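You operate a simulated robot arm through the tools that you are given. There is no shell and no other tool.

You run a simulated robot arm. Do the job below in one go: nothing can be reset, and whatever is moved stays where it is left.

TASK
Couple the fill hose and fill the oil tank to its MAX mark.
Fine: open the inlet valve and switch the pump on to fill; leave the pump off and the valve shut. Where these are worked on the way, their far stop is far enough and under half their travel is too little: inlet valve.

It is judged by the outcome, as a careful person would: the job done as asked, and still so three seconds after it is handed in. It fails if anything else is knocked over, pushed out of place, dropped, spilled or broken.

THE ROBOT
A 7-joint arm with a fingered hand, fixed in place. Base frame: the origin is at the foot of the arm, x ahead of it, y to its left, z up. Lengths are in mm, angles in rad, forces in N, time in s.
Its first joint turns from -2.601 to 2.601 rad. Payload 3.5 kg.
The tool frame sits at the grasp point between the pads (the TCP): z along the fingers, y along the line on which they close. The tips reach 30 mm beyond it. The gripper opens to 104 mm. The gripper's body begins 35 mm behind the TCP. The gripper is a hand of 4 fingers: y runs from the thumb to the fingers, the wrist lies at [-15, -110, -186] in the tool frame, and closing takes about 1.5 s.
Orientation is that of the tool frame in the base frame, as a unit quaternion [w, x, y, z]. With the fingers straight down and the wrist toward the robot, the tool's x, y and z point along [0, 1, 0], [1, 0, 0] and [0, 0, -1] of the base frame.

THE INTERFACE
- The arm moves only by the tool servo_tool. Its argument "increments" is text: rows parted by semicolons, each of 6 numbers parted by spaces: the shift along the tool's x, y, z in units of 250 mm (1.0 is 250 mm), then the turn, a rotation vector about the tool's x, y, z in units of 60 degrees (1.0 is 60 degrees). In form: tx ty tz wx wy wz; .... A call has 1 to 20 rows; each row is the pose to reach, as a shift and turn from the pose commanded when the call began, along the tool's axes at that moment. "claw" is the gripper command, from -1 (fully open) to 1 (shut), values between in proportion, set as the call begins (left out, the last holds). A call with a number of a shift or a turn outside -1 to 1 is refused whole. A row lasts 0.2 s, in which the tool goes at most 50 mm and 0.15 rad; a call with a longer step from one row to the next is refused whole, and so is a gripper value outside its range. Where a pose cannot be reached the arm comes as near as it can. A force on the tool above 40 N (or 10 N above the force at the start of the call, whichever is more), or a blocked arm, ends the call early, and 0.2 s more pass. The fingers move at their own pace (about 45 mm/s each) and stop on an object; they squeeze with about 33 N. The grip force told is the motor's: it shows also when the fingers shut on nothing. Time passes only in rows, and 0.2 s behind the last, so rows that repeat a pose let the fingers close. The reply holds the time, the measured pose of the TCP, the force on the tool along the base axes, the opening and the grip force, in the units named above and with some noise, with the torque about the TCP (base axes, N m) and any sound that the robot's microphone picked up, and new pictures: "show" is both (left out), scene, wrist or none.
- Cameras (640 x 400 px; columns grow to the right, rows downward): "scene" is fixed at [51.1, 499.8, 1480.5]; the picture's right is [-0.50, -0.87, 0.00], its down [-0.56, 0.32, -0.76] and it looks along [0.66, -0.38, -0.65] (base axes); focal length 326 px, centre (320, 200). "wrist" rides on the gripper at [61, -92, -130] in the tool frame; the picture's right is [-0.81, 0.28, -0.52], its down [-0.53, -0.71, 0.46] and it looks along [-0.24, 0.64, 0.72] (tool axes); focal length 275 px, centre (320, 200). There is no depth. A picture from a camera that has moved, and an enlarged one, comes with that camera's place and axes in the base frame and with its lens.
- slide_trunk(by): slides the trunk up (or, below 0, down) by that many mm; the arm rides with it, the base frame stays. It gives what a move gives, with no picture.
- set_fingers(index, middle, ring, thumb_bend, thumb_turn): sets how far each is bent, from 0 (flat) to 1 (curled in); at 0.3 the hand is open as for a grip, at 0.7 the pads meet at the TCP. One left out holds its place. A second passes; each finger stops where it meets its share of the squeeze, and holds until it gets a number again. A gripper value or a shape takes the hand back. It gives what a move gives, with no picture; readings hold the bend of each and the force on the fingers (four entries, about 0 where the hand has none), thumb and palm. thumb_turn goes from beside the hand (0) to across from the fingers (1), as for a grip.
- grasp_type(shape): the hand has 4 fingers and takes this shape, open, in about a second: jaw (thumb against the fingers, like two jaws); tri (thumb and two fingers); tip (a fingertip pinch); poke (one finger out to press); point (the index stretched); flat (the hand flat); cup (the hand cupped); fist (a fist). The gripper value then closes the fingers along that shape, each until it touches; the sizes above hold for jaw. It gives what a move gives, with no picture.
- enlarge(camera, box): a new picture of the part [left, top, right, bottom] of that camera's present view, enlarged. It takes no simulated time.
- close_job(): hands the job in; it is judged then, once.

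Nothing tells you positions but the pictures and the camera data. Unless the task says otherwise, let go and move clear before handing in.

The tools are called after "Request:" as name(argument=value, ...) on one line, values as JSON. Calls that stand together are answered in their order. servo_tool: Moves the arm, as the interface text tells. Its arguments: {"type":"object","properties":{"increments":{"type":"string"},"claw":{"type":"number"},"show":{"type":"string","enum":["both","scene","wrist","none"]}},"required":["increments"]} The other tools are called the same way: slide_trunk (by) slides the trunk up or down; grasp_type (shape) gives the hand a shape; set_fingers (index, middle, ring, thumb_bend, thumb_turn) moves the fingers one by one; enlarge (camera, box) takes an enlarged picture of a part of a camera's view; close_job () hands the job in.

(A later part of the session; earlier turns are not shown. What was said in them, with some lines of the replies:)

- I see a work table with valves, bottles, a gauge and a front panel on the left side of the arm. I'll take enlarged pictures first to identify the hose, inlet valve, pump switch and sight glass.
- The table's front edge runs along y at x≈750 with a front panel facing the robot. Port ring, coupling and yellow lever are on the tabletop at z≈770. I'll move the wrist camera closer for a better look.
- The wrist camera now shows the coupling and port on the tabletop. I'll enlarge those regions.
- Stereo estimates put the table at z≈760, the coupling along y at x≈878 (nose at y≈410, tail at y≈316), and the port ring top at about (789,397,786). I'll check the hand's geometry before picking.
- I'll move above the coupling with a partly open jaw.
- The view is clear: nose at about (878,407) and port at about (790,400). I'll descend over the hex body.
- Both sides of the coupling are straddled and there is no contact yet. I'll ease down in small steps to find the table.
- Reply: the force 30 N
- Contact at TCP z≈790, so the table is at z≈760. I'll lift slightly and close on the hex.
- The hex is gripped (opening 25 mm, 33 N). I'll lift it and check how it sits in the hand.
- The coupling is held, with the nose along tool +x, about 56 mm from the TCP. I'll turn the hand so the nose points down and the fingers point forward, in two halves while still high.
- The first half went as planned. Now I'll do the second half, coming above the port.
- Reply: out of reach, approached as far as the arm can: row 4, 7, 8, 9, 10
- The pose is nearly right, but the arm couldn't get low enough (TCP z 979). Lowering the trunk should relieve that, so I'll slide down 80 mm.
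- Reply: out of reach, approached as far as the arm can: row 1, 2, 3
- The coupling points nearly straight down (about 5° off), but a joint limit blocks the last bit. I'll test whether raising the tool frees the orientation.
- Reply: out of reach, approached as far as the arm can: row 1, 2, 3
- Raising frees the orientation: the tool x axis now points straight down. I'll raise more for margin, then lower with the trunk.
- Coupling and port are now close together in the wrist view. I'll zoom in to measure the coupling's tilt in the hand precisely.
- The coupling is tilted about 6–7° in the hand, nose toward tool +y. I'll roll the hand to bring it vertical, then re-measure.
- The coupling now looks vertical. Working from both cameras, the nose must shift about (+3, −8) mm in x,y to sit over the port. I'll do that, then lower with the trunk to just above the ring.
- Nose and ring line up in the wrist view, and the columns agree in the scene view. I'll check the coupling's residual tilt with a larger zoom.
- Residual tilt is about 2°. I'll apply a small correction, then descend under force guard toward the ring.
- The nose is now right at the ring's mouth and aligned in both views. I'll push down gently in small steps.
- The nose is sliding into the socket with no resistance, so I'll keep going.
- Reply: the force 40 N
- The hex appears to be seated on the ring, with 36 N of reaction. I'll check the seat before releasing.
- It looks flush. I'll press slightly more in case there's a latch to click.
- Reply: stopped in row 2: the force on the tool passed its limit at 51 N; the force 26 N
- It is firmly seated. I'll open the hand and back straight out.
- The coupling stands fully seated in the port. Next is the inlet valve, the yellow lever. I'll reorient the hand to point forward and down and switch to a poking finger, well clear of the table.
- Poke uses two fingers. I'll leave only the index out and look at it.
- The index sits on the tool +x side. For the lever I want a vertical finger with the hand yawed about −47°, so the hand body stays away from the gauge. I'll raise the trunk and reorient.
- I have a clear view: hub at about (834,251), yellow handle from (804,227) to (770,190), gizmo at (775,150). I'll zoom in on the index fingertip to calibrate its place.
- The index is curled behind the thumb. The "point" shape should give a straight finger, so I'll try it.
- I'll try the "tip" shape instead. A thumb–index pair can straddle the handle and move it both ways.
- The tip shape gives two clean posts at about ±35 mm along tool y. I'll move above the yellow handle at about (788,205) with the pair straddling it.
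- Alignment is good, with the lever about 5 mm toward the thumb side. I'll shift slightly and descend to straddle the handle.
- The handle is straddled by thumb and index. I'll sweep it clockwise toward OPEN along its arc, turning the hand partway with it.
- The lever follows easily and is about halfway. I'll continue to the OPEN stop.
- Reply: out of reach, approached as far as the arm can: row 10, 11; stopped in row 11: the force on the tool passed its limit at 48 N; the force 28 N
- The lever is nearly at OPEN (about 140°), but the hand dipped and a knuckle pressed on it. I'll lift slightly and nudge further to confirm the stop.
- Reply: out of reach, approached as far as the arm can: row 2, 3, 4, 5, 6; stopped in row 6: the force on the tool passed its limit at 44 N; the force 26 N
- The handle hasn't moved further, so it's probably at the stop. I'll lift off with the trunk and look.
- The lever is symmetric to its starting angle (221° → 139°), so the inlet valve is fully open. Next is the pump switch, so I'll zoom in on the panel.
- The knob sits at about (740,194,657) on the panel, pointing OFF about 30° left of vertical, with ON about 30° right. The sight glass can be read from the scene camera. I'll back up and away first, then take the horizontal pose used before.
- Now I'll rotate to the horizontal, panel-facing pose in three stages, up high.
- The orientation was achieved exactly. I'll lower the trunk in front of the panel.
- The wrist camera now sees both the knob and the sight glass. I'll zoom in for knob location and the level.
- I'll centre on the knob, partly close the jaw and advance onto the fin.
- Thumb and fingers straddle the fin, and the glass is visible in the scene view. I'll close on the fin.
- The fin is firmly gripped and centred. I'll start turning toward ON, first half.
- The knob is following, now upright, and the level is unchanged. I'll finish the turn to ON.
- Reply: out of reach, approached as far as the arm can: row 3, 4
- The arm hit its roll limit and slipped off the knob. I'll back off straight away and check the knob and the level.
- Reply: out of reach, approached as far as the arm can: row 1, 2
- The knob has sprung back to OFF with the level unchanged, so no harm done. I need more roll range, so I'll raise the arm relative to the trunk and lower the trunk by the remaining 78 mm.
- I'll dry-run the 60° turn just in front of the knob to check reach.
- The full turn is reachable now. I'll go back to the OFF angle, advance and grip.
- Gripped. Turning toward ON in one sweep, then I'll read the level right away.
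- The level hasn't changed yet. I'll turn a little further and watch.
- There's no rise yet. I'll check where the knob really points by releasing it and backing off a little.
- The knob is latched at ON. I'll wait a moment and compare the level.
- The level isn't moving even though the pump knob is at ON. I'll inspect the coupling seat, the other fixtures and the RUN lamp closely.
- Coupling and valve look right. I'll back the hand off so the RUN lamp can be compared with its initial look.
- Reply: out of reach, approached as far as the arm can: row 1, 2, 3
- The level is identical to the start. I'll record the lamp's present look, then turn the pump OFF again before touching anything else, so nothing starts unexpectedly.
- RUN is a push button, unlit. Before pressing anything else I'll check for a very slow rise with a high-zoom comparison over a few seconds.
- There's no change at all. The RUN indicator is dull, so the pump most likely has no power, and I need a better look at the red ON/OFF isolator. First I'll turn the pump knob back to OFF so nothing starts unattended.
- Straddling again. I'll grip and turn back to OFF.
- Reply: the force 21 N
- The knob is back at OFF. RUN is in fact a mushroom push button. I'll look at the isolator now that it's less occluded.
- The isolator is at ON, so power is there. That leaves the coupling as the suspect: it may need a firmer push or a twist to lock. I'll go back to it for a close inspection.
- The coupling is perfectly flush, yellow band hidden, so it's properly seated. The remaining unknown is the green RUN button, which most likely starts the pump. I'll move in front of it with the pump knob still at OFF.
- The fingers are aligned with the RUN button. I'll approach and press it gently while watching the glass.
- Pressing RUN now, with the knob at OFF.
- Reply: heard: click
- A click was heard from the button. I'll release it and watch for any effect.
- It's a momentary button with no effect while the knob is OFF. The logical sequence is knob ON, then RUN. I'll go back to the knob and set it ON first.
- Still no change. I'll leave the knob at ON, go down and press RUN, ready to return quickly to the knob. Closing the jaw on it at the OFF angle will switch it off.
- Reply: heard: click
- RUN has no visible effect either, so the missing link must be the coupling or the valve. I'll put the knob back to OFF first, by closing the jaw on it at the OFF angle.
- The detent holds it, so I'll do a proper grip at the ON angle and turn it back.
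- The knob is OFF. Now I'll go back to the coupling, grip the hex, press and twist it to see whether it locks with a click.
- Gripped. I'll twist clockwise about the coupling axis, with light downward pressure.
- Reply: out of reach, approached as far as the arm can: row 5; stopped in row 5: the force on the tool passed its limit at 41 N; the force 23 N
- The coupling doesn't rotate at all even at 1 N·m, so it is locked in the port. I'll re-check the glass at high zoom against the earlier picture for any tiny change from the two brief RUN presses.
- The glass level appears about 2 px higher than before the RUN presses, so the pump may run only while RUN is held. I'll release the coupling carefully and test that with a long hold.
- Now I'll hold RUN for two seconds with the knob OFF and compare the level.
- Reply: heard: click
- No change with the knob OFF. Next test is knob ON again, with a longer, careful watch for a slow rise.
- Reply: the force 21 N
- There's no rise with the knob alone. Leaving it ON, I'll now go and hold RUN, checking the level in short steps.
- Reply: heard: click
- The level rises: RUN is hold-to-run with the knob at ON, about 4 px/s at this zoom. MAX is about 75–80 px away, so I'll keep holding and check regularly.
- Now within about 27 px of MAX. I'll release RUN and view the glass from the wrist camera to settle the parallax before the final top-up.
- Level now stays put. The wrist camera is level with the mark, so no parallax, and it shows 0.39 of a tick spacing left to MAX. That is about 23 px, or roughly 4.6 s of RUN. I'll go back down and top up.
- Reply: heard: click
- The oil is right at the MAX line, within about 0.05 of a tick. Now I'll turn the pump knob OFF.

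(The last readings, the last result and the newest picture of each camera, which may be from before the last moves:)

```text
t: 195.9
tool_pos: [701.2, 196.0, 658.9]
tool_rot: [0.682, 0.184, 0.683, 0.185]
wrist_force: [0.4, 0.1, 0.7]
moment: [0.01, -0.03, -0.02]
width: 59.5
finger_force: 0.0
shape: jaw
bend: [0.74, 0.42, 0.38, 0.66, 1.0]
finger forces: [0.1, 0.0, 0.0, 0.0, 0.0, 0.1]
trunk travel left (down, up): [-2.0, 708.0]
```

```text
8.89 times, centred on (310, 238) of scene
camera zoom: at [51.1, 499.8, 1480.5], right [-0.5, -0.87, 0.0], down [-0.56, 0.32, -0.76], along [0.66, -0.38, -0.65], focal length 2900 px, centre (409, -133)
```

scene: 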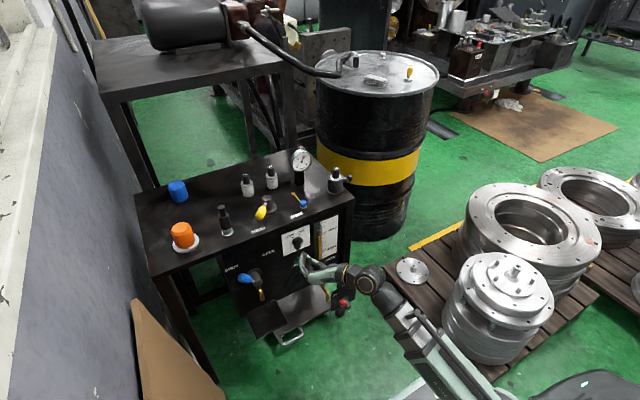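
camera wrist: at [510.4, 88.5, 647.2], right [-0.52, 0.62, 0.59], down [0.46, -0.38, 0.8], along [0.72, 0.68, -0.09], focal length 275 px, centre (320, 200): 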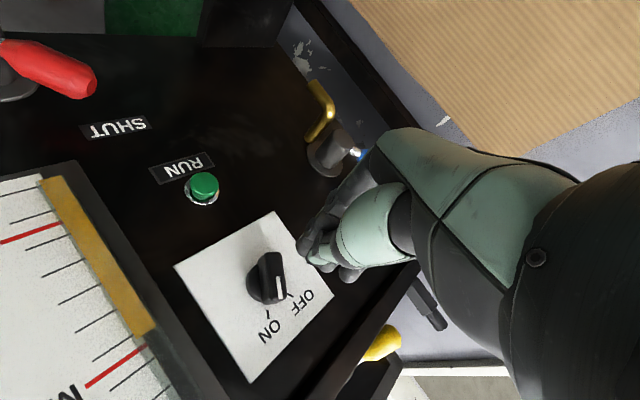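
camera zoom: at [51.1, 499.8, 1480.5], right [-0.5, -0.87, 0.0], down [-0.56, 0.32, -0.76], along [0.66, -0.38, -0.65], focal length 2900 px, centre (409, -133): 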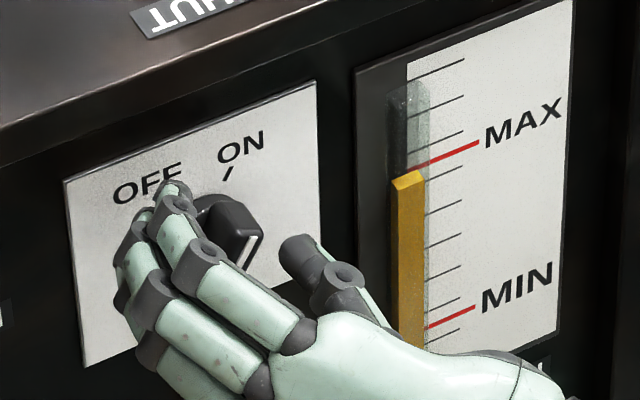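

Request:
servo_tool(increments="0 0 0 0 0 0;0 0 0 0 0 0;0 0 0 0 0 0;0 0 0 0 0 0;0 0 0 0 0 0;0 0 0 0 0 0;0 0 0 0 0 -0.12;0 0 0 0 0 -0.25;0 0 0 0 0 -0.38;0 0 0 0 0 -0.51;0 0 0 0 0 -0.64;0 0 0 0 0 -0.77;0 0 0 0 0 -0.9;0 0 0 0 0 -1.0;0 0 0 0 0 -1.0", claw=1, show="none")

Request:
servo_tool(increments="0 0 0 0 0 0;0 0 0 0 0 0;0 0 0 0 0 0;0 0 0 0 0 0;0 0 -0.08 0 0 0;0 0 -0.18 0 0 0;0 0 -0.26 0 0 0", claw=-0.15, show="scene")

Request:
enlarge(camera="scene", box=[275, 215, 345, 260])

Request:
enlarge(camera="scene", box=[315, 232, 331, 242])

```text
t: 199.1
tool_pos: [701.9, 196.0, 658.8]
tool_rot: [0.682, -0.184, 0.684, -0.182]
wrist_force: [-3.1, 8.7, -2.2]
moment: [0.01, 0.13, 0.28]
width: 11.0
finger_force: 32.7
shape: jaw
bend: [0.71, 0.64, 0.7, 0.75, 1.0]
finger forces: [22.9, 12.6, 0.0, 0.0, 27.0, 0.1]
trunk travel left (down, up): [-2.0, 708.0]
```

```text
t: 200.7
tool_pos: [637.2, 195.3, 659.2]
tool_rot: [0.683, -0.182, 0.684, -0.18]
wrist_force: [-0.1, -0.7, -0.4]
moment: [0.01, 0.02, -0.02]
width: 59.4
finger_force: 0.1
shape: jaw
bend: [0.74, 0.42, 0.38, 0.66, 1.0]
finger forces: [0.0, 0.0, 0.0, 0.0, 0.0, 0.1]
trunk travel left (down, up): [-2.0, 708.0]
```

scene: 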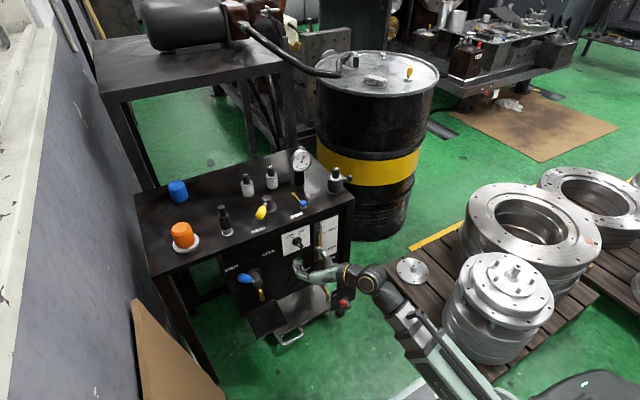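

```text
8.89 times, centred on (310, 238) of scene
camera zoom: at [51.1, 499.8, 1480.5], right [-0.5, -0.87, 0.0], down [-0.56, 0.32, -0.76], along [0.66, -0.38, -0.65], focal length 2900 px, centre (409, -133)
```

zoom: 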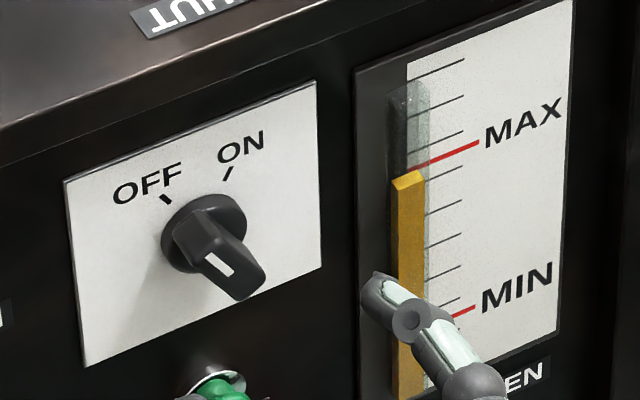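

```text
16.00 times, centred on (323, 237) of scene
camera zoom: at [51.1, 499.8, 1480.5], right [-0.5, -0.87, 0.0], down [-0.56, 0.32, -0.76], along [0.66, -0.38, -0.65], focal length 5220 px, centre (272, -392)
```

zoom: 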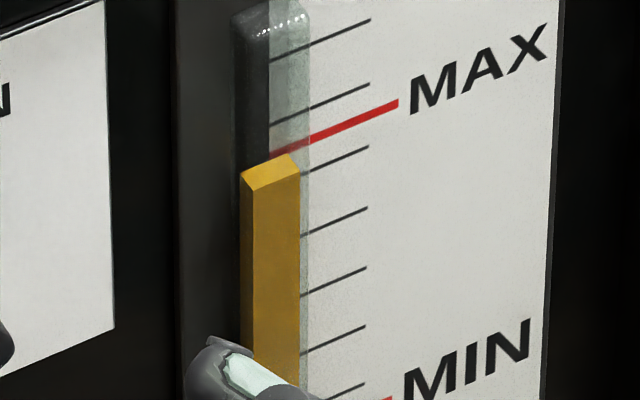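

The pump is off and the level is at MAX. Last step is shutting the inlet valve, so I'll raise the trunk and rotate the hand back to pointing down.

Request:
slide_trunk(by=300)

Request:
slide_trunk(by=222)

Request:
servo_tool(increments="0 0 0 0.0692 0.0481 0.0862;0 0 0 0.1383 0.0962 0.1723;0 0 0 0.2075 0.1443 0.2585;0 0 0 0.2767 0.1924 0.3447;0 0 0 0.3458 0.2404 0.4308;0 0 0 0.415 0.2885 0.517;0 0 0 0.4841 0.3366 0.6031;0 0 0 0.5533 0.3847 0.6893", show="none")

Request:
servo_tool(increments="0 0 0 0.0692 0.0481 0.0862;0 0 0 0.1383 0.0962 0.1723;0 0 0 0.2075 0.1443 0.2585;0 0 0 0.2767 0.1924 0.3447;0 0 0 0.3458 0.2404 0.4308;0 0 0 0.415 0.2885 0.517;0 0 0 0.4841 0.3366 0.6031;0 0 0 0.5533 0.3847 0.6893", show="none")

Request:
servo_tool(increments="0 0 0 0.0692 0.0481 0.0862;0 0 0 0.1383 0.0962 0.1723;0 0 0 0.2075 0.1443 0.2585;0 0 0 0.2767 0.1924 0.3447;0 0 0 0.3458 0.2404 0.4308;0 0 0 0.415 0.2885 0.517;0 0 0 0.4841 0.3366 0.6031;0 0 0 0.5533 0.3847 0.6893;0 0 0 0.5533 0.3847 0.6893")

Request:
grasp_type(shape="tip")

```text
t: 203.7
tool_pos: [637.0, 194.3, 958.7]
tool_rot: [0.683, -0.182, 0.684, -0.181]
wrist_force: [0.0, -0.1, 0.1]
moment: [0.01, 0.02, -0.02]
width: 59.4
finger_force: 0.1
shape: jaw
bend: [0.74, 0.42, 0.38, 0.66, 1.0]
finger forces: [0.0, 0.0, 0.1, 0.0, 0.0, 0.0]
trunk travel left (down, up): [-302.0, 408.0]
```

```text
t: 206.0
tool_pos: [638.6, 194.6, 1180.3]
tool_rot: [0.683, -0.182, 0.684, -0.182]
wrist_force: [-0.1, 0.2, -0.3]
moment: [-0.01, 0.02, 0.01]
width: 59.1
finger_force: 0.1
shape: jaw
bend: [0.74, 0.42, 0.38, 0.66, 1.0]
finger forces: [0.0, 0.1, 0.0, 0.0, 0.0, 0.0]
trunk travel left (down, up): [-524.0, 186.0]
```

```text
t: 207.8
tool_pos: [639.2, 194.9, 1181.3]
tool_rot: [0.579, 0.303, 0.743, -0.148]
wrist_force: [-0.3, -0.2, 0.7]
moment: [-0.01, 0.0, -0.04]
width: 59.1
finger_force: 0.0
shape: jaw
bend: [0.74, 0.42, 0.38, 0.66, 1.0]
finger forces: [0.0, 0.1, 0.0, 0.0, 0.0, 0.1]
trunk travel left (down, up): [-524.0, 186.0]
```

```text
t: 209.6
tool_pos: [637.0, 194.6, 1180.7]
tool_rot: [0.33, 0.711, 0.617, -0.077]
wrist_force: [0.2, -0.1, 0.5]
moment: [0.02, -0.02, -0.03]
width: 59.3
finger_force: 0.1
shape: jaw
bend: [0.74, 0.42, 0.38, 0.66, 1.0]
finger forces: [0.0, 0.0, 0.1, 0.0, 0.0, 0.1]
trunk travel left (down, up): [-524.0, 186.0]
```

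```text
t: 211.6
tool_pos: [636.3, 194.5, 1181.1]
tool_rot: [0.0, 0.942, 0.336, 0.012]
wrist_force: [0.5, -0.6, 0.0]
moment: [-0.01, 0.0, -0.04]
width: 59.4
finger_force: 0.1
shape: jaw
bend: [0.74, 0.42, 0.38, 0.66, 1.0]
finger forces: [0.0, 0.0, 0.0, 0.0, 0.0, 0.0]
trunk travel left (down, up): [-524.0, 186.0]
camera wrist: at [624.7, 303.7, 1312.6], right [-0.47, -0.73, 0.5], down [-0.85, 0.22, -0.47], along [0.24, -0.65, -0.73], focal length 275 px, centre (320, 200)
```

scene: 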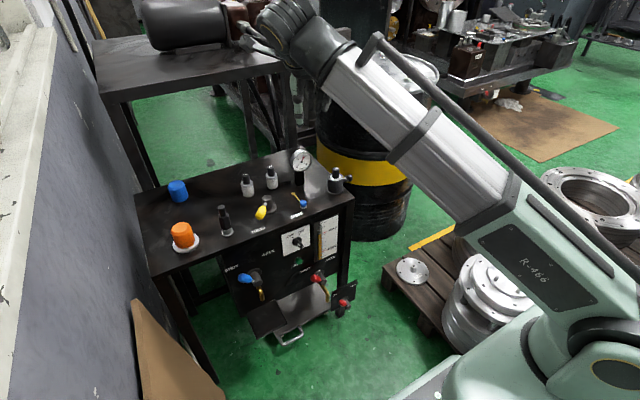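
wrist: 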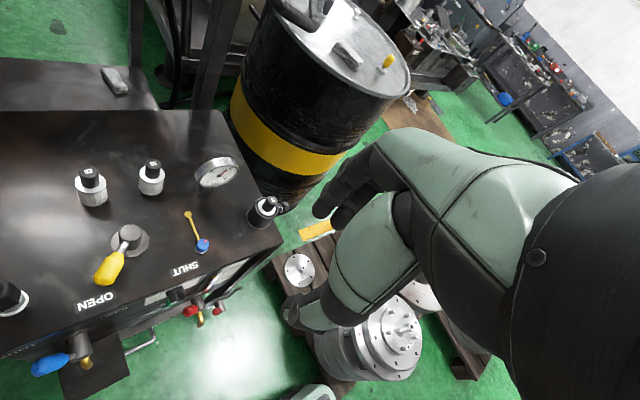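

```text
t: 212.5
tool_pos: [638.0, 194.4, 1180.2]
tool_rot: [0.0, 0.941, 0.337, 0.013]
wrist_force: [-0.3, -0.1, -0.4]
moment: [0.0, -0.01, 0.01]
width: 103.8
finger_force: 0.1
shape: tip
bend: [0.3, 0.98, 0.99, 0.3, 0.98]
finger forces: [0.1, 0.0, 0.0, 0.0, 0.0, 0.0]
trunk travel left (down, up): [-524.0, 186.0]
```

I'll move above the OPEN side of the lever with the fingertips pinched into a single post.

Request:
servo_tool(increments="0.125 0.006 0.129 0 0 0;0.25 0.012 0.257 0 0 0;0.375 0.018 0.386 0 0 0;0.499 0.025 0.514 0 0 0;0.624 0.031 0.643 0 0 0;0.749 0.037 0.771 0 0 0;0.874 0.043 0.9 0 0 0;0.874 0.043 0.9 0 0 0", claw=1)

Request:
enlarge(camera="wrist", box=[160, 150, 400, 350])

```text
t: 214.3
tool_pos: [819.2, 329.0, 963.0]
tool_rot: [0.0, 0.941, 0.337, 0.013]
wrist_force: [-0.1, -0.3, 0.0]
moment: [-0.02, -0.02, 0.01]
width: 0.0
finger_force: 33.0
shape: tip
bend: [0.72, 1.0, 1.0, 0.75, 1.0]
finger forces: [0.0, 0.2, 0.1, 0.1, 0.1, 0.1]
trunk travel left (down, up): [-524.0, 186.0]
camera wrist: at [805.5, 438.4, 1094.5], right [-0.46, -0.73, 0.5], down [-0.85, 0.22, -0.47], along [0.24, -0.65, -0.72], focal length 275 px, centre (320, 200)
```

scene: 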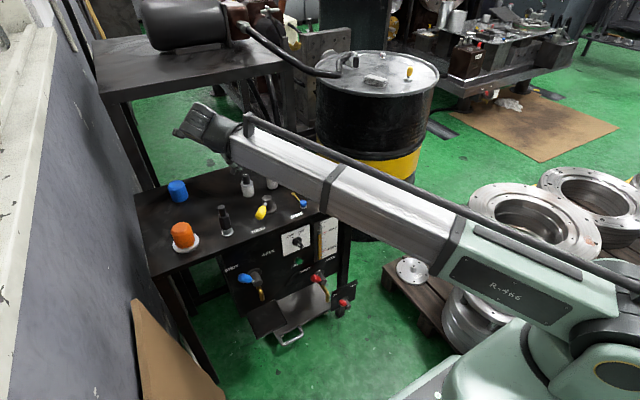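
wrist: 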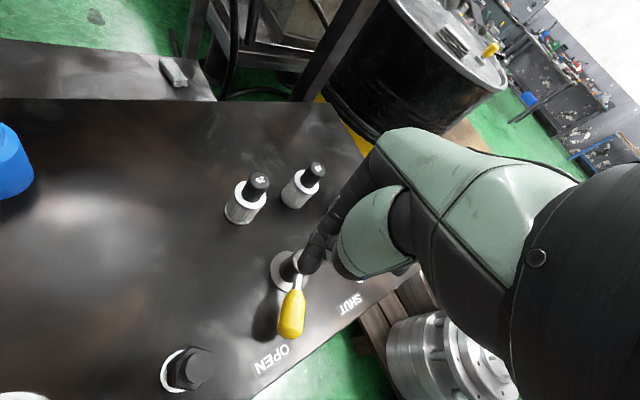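

```text
2.00 times, centred on (280, 250) of wrist
camera zoom: at [805.5, 438.4, 1094.5], right [-0.46, -0.73, 0.5], down [-0.85, 0.22, -0.47], along [0.24, -0.65, -0.72], focal length 551 px, centre (400, 100)
```

zoom: 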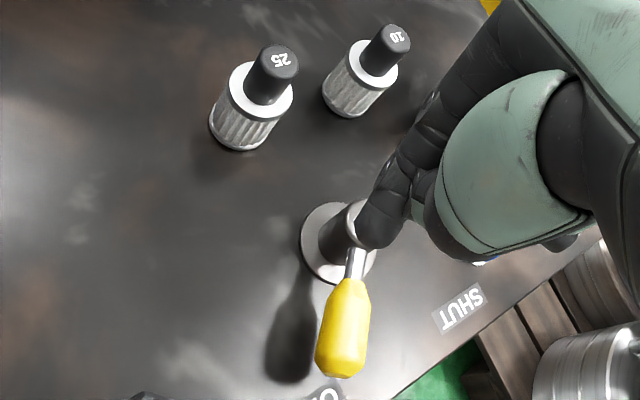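

Request:
servo_tool(increments="-0.036 0.008 0.15 0 0 0;-0.036 0.008 0.3 0 0 0;-0.036 0.008 0.42 0 0 0;-0.036 0.008 0.52 0 0 0;-0.036 0.008 0.58 0 0 0;-0.036 0.008 0.604 0 0 0;-0.036 0.008 0.604 0 0 0")

Request:
enlarge(camera="wrist", box=[200, 150, 400, 320])

Request:
enlarge(camera="scene", box=[200, 150, 320, 240])

```text
t: 215.9
tool_pos: [815.8, 321.7, 810.0]
tool_rot: [0.0, 0.942, 0.337, 0.013]
wrist_force: [0.3, 0.3, 0.3]
moment: [0.02, 0.03, -0.01]
width: 0.0
finger_force: 32.3
shape: tip
bend: [0.72, 1.0, 1.0, 0.76, 1.0]
finger forces: [0.1, 0.0, 0.0, 0.1, 0.1, 0.0]
trunk travel left (down, up): [-524.0, 186.0]
camera wrist: at [802.7, 429.8, 942.0], right [-0.46, -0.73, 0.5], down [-0.85, 0.22, -0.47], along [0.24, -0.65, -0.72], focal length 275 px, centre (320, 200)
```

scene: 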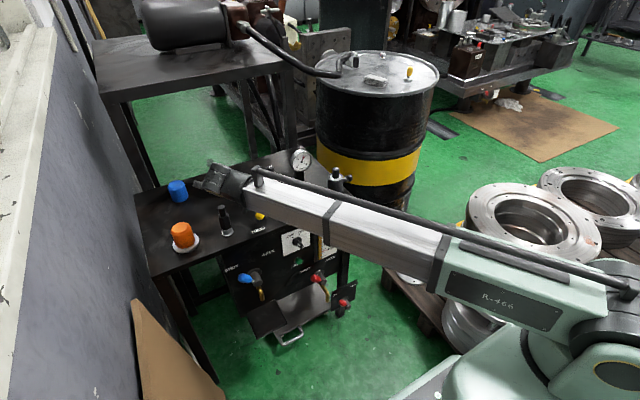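
wrist: 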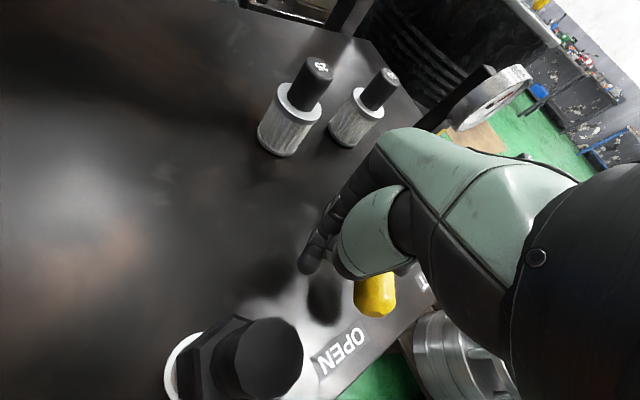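

```text
2.35 times, centred on (300, 235) of wrist
camera zoom: at [802.7, 429.8, 942.0], right [-0.46, -0.73, 0.5], down [-0.85, 0.22, -0.47], along [0.24, -0.65, -0.72], focal length 648 px, centre (367, 118)
```

zoom: 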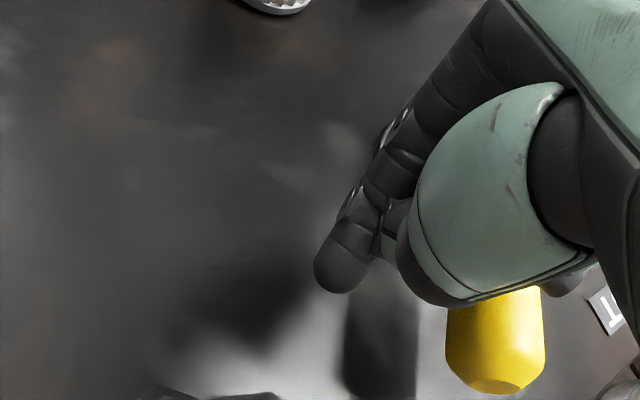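

```text
4.44 times, centred on (260, 195) of scene
camera zoom: at [51.1, 499.8, 1480.5], right [-0.5, -0.87, 0.0], down [-0.56, 0.32, -0.76], along [0.66, -0.38, -0.65], focal length 1450 px, centre (587, 222)
```

zoom: 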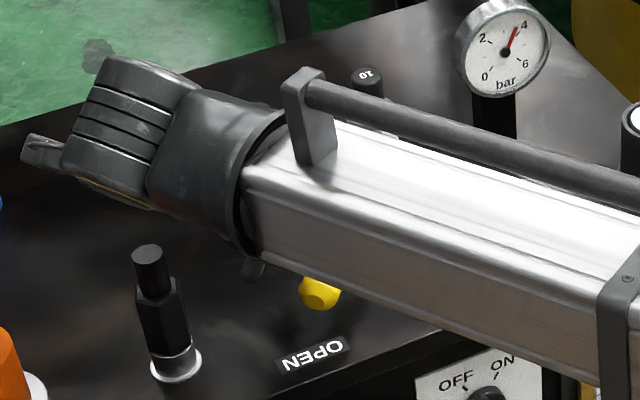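

The post sits behind the lever on the OPEN side. I'll sweep it along the arc toward SHUT, first half.

Request:
servo_tool(increments="-0.051 0.009 -0.001 0 0 0;-0.078 0.002 -0.002 0 0 0;-0.106 -0.002 -0.002 0 0 0;-0.134 -0.002 -0.003 0 0 0;-0.162 0 -0.004 0 0 0;-0.19 0.004 -0.004 0 0 0;-0.217 0.012 -0.005 0 0 0;-0.242 0.023 -0.005 0 0 0;-0.267 0.036 -0.006 0 0 0;-0.29 0.052 -0.007 0 0 0")

Request:
enlarge(camera="wrist", box=[200, 150, 400, 320])

Request:
enlarge(camera="scene", box=[220, 160, 320, 235])

```text
t: 218.1
tool_pos: [768.3, 264.0, 810.4]
tool_rot: [0.001, 0.941, 0.337, 0.014]
wrist_force: [0.8, 1.0, -1.3]
moment: [0.01, -0.01, 0.01]
width: 0.2
finger_force: 32.6
shape: tip
bend: [0.72, 1.0, 1.0, 0.76, 1.0]
finger forces: [0.0, 0.1, 0.0, 0.0, 0.0, 0.1]
trunk travel left (down, up): [-524.0, 186.0]
camera wrist: at [755.8, 374.4, 942.1], right [-0.46, -0.73, 0.5], down [-0.85, 0.22, -0.47], along [0.24, -0.65, -0.72], focal length 275 px, centre (320, 200)
```

scene: 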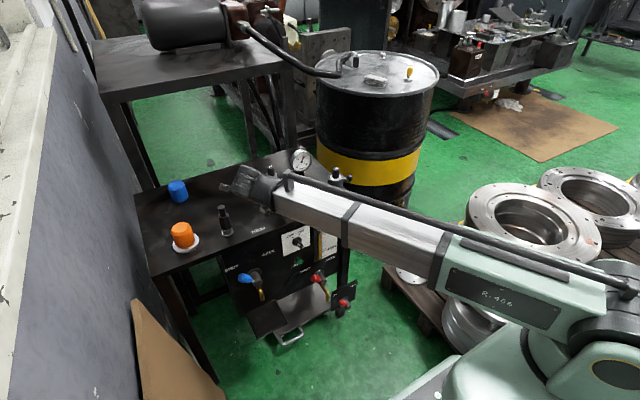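
wrist: 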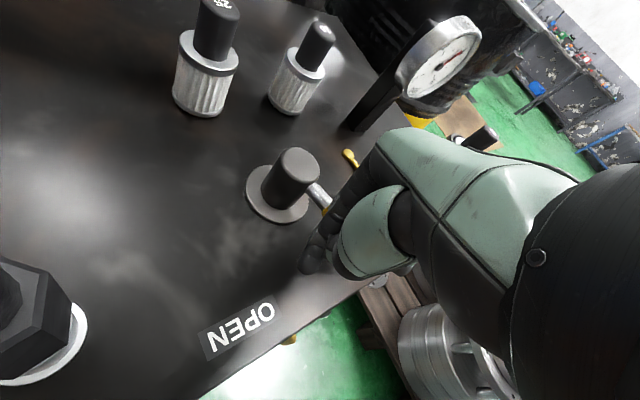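

```text
2.35 times, centred on (300, 235) of wrist
camera zoom: at [755.8, 374.4, 942.1], right [-0.46, -0.73, 0.5], down [-0.85, 0.22, -0.47], along [0.24, -0.65, -0.72], focal length 648 px, centre (367, 118)
```

zoom: 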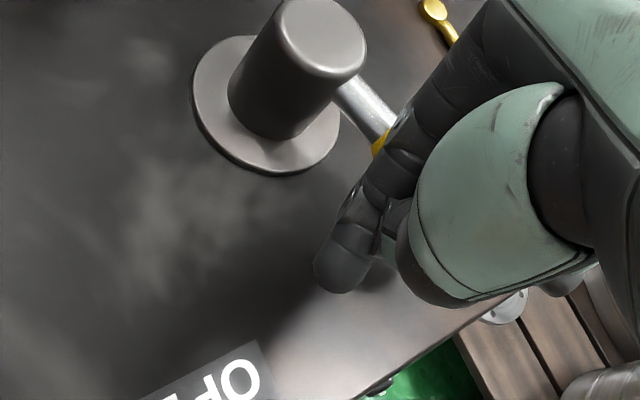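

```text
5.33 times, centred on (270, 198) of scene
camera zoom: at [51.1, 499.8, 1480.5], right [-0.5, -0.87, 0.0], down [-0.56, 0.32, -0.76], along [0.66, -0.38, -0.65], focal length 1740 px, centre (587, 213)
```

zoom: 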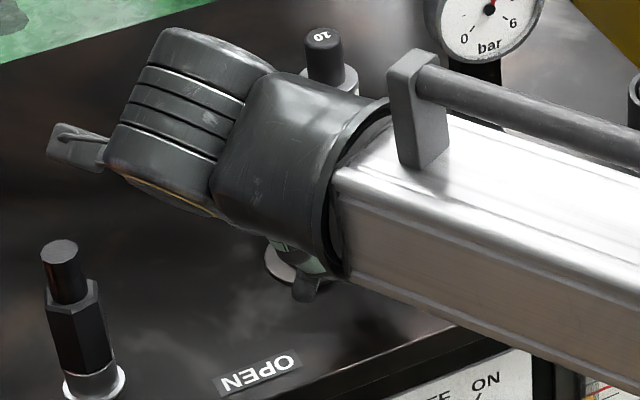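

The lever is following. I'll continue to the SHUT stop.

Request:
servo_tool(increments="-0.022 0.018 0 0 0 0;-0.041 0.038 -0.001 0 0 0;-0.059 0.06 -0.001 0 0 0;-0.073 0.084 -0.002 0 0 0;-0.086 0.11 -0.002 0 0 0;-0.095 0.136 -0.002 0 0 0;-0.102 0.163 -0.002 0 0 0")

Request:
enlarge(camera="wrist", box=[200, 120, 400, 320])

Request:
enlarge(camera="scene", box=[240, 160, 340, 235])

```text
t: 219.6
tool_pos: [771.7, 228.5, 813.3]
tool_rot: [-0.003, 0.94, 0.341, 0.017]
wrist_force: [-12.0, 30.0, 11.1]
moment: [0.44, 0.19, -0.03]
width: 0.0
finger_force: 32.9
shape: tip
bend: [0.72, 1.0, 1.0, 0.74, 1.0]
finger forces: [0.0, 0.0, 0.0, 0.1, 43.0, 0.0]
trunk travel left (down, up): [-524.0, 186.0]
stopped in row 7: the force on the tool passed its limit at 43 N (the readings are from after the stop); the commanded pose is now the measured one
camera wrist: at [757.3, 336.9, 945.5], right [-0.46, -0.74, 0.49], down [-0.85, 0.22, -0.48], along [0.25, -0.64, -0.73], focal length 275 px, centre (320, 200)
```

scene: 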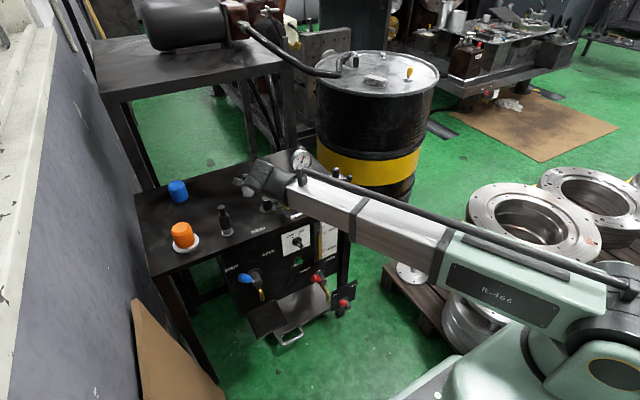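
wrist: 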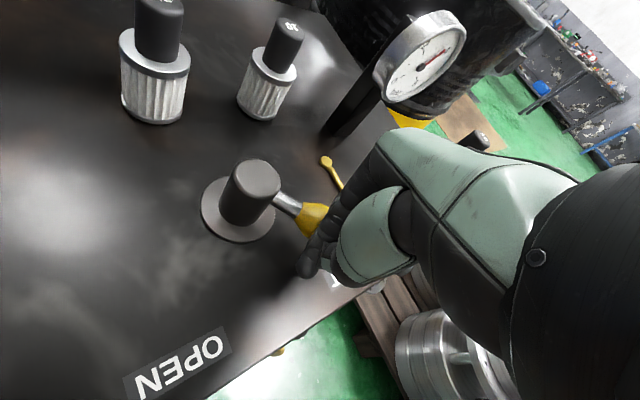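

```text
2.00 times, centred on (300, 220) of wrist
camera zoom: at [757.3, 336.9, 945.5], right [-0.46, -0.74, 0.49], down [-0.85, 0.22, -0.48], along [0.25, -0.64, -0.73], focal length 551 px, centre (360, 160)
```

zoom: 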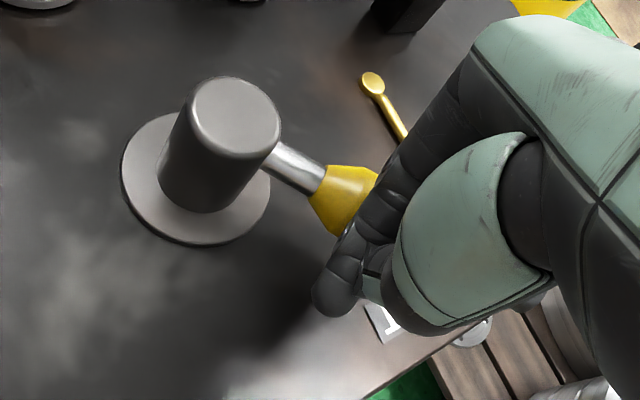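

```text
5.33 times, centred on (290, 198) of scene
camera zoom: at [51.1, 499.8, 1480.5], right [-0.5, -0.87, 0.0], down [-0.56, 0.32, -0.76], along [0.66, -0.38, -0.65], focal length 1740 px, centre (480, 213)
```

zoom: 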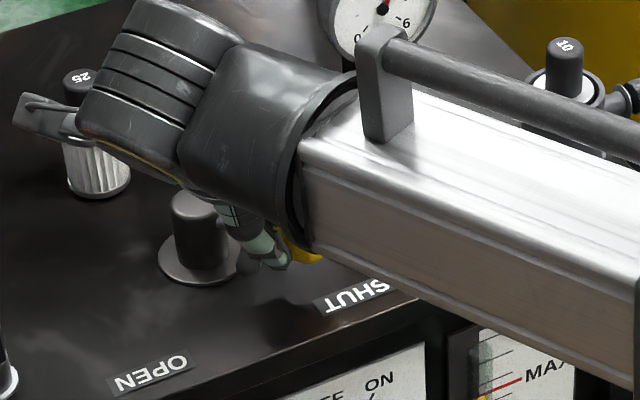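

I hit the stop with firm resistance, so the lever should be at SHUT. I'll back off slightly, lift clear and verify.

Request:
servo_tool(increments="0 -0.03 0 0 0 0;0 -0.05 -0.02 0 0 0;0 -0.05 -0.15 0 0 0;0 -0.05 -0.32 0 0 0;0 -0.05 -0.5 0 0 0;0 -0.05 -0.68 0 0 0;-0.1 -0.05 -0.8 0 0 0;-0.25 -0.05 -0.9 0 0 0;-0.4 -0.05 -0.95 0 0 0;-0.55 -0.05 -0.98 0 0 0;-0.7 -0.05 -0.98 0 0 0")

Request:
enlarge(camera="scene", box=[200, 160, 350, 260])

Request:
enlarge(camera="scene", box=[245, 185, 325, 235])

Request:
enlarge(camera="scene", box=[315, 232, 331, 242])

```text
t: 222.0
tool_pos: [626.0, 120.7, 1051.5]
tool_rot: [-0.003, 0.941, 0.337, 0.015]
wrist_force: [0.7, 0.7, 0.4]
moment: [0.0, 0.01, 0.0]
width: 0.0
finger_force: 33.0
shape: tip
bend: [0.72, 1.0, 1.0, 0.77, 1.0]
finger forces: [0.1, 0.1, 0.0, 0.1, 0.0, 0.1]
trunk travel left (down, up): [-524.0, 186.0]
camera wrist: at [611.3, 229.4, 1184.0], right [-0.46, -0.74, 0.49], down [-0.85, 0.22, -0.47], along [0.24, -0.64, -0.73], focal length 275 px, centre (320, 200)
```

scene: 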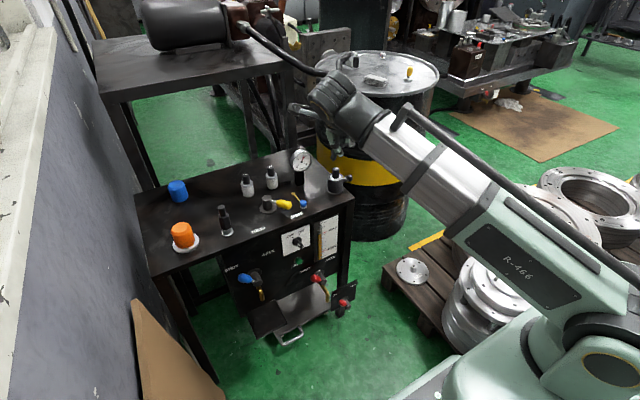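
wrist: 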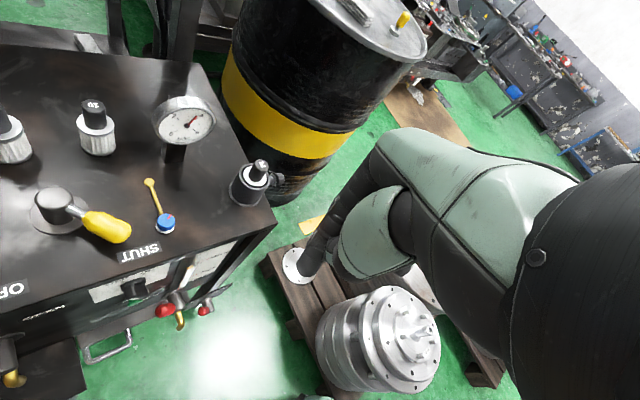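

```text
4.00 times, centred on (275, 210) of scene
camera zoom: at [51.1, 499.8, 1480.5], right [-0.5, -0.87, 0.0], down [-0.56, 0.32, -0.76], along [0.66, -0.38, -0.65], focal length 1305 px, centre (500, 160)
```

zoom: 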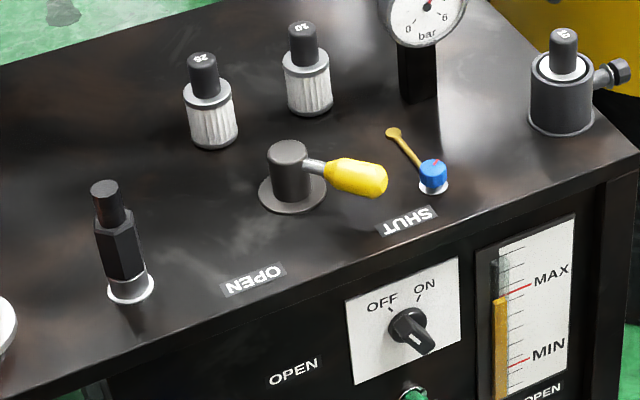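

```text
8.00 times, centred on (285, 210) of scene
camera zoom: at [51.1, 499.8, 1480.5], right [-0.5, -0.87, 0.0], down [-0.56, 0.32, -0.76], along [0.66, -0.38, -0.65], focal length 2610 px, centre (600, 120)
```

zoom: 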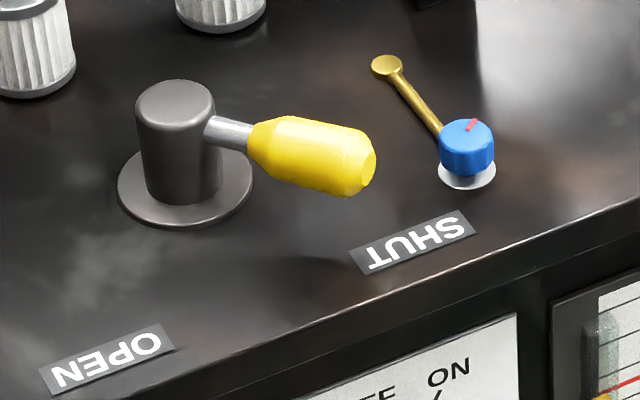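

```text
16.00 times, centred on (323, 237) of scene
camera zoom: at [51.1, 499.8, 1480.5], right [-0.5, -0.87, 0.0], down [-0.56, 0.32, -0.76], along [0.66, -0.38, -0.65], focal length 5220 px, centre (272, -392)
```

zoom: 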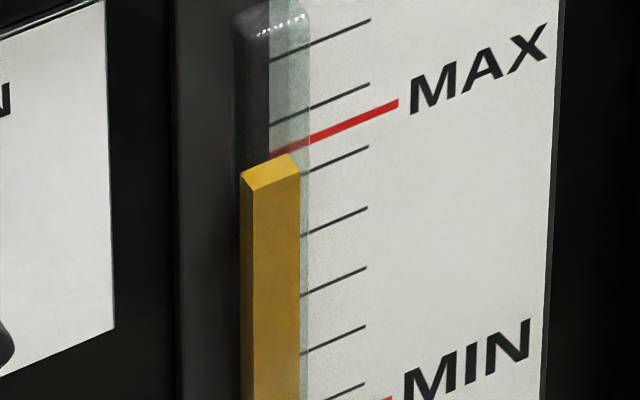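

The lever is back at SHUT, the knob is OFF and the level is at MAX. I'll check the gauge and the overall scene once more.

Request:
enlarge(camera="scene", box=[290, 150, 320, 180])

Request:
servo_tool(increments="0 0 0 0 0 0;0 0 0 0 0 0;0 0 0 0 0 0;0 0 0 0 0 0;0 0 0 0 0 0;0 0 0 0 0 0;0 0 0 0 0 0;0 0 0 0 0 0;0 0 0 0 0 0;0 0 0 0 0 0", show="none")

Request:
enlarge(camera="scene", box=[290, 150, 320, 180])

Request:
enlarge(camera="scene", box=[275, 215, 355, 285])

Request:
enlarge(camera="scene", box=[225, 240, 365, 330])

```text
13.33 times, centred on (305, 165) of scene
camera zoom: at [51.1, 499.8, 1480.5], right [-0.5, -0.87, 0.0], down [-0.56, 0.32, -0.76], along [0.66, -0.38, -0.65], focal length 4350 px, centre (520, 667)
```

zoom: 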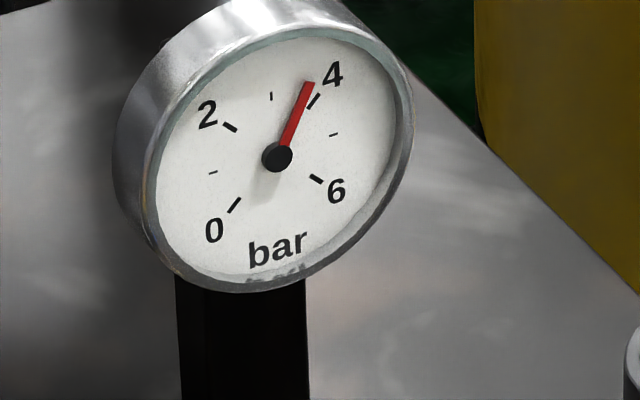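

```text
t: 224.2
tool_pos: [625.8, 121.7, 1051.2]
tool_rot: [-0.002, 0.941, 0.338, 0.015]
wrist_force: [-0.8, -0.2, 0.4]
moment: [0.04, -0.01, -0.01]
width: 0.0
finger_force: 33.3
shape: tip
bend: [0.72, 1.0, 1.0, 0.77, 1.0]
finger forces: [0.1, 0.1, 0.0, 0.0, 0.1, 0.1]
trunk travel left (down, up): [-524.0, 186.0]
```

```text
13.33 times, centred on (305, 165) of scene
camera zoom: at [51.1, 499.8, 1480.5], right [-0.5, -0.87, 0.0], down [-0.56, 0.32, -0.76], along [0.66, -0.38, -0.65], focal length 4350 px, centre (520, 667)
```

zoom: 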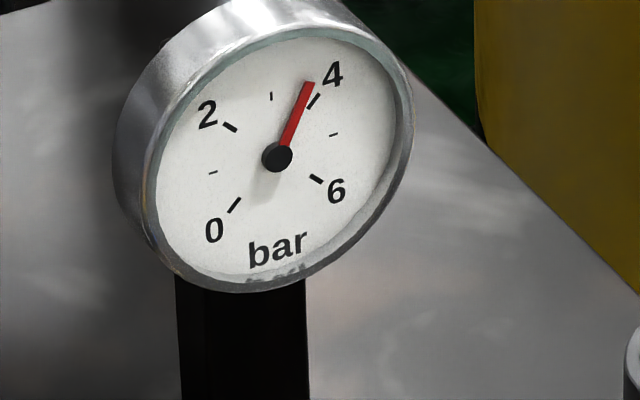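

```text
5.71 times, centred on (315, 250) of scene
camera zoom: at [51.1, 499.8, 1480.5], right [-0.5, -0.87, 0.0], down [-0.56, 0.32, -0.76], along [0.66, -0.38, -0.65], focal length 1864 px, centre (349, -86)
```

zoom: 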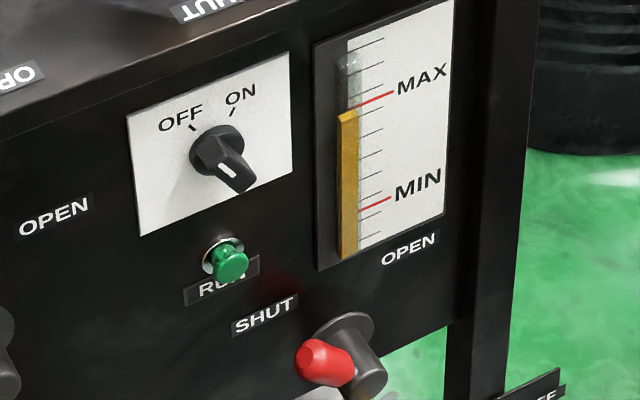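

```text
4.44 times, centred on (295, 285) of scene
camera zoom: at [51.1, 499.8, 1480.5], right [-0.5, -0.87, 0.0], down [-0.56, 0.32, -0.76], along [0.66, -0.38, -0.65], focal length 1450 px, centre (431, -178)
```

zoom: 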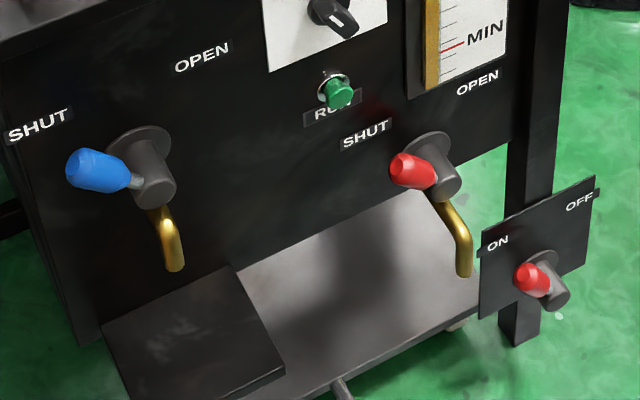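

The hose is coupled, the oil is at MAX, the pump is off, the inlet valve is shut, and the hand is clear. Nothing else on the bench looks moved. The gauge now holds about 3.8 bar of line pressure from the pumping, where it read 0 at the start. I'm handing the job in.

Request:
close_job()

```text
The job is handed in.
```

I've handed the job in. The fill hose is coupled and the oil sits at the MAX mark. The pump knob is at OFF, the inlet valve is at SHUT, and the hand is clear of the bench.

- **RUN button:** The pump only ran while the green RUN button was held in with the knob at ON. I held RUN to fill, although your instructions didn't mention it. On the way I also pressed it twice with the knob OFF, which had no visible effect.
- **Line pressure:** The gauge read 0 bar at the start and now holds about 3.8 bar. I did not bleed it.
- **Level accuracy:** The wrist camera put the level within about 0.05 of a tick of MAX. It had not moved when I checked it after the pump was off and the valve shut.

I saw no spills, and nothing else on the bench looked moved.
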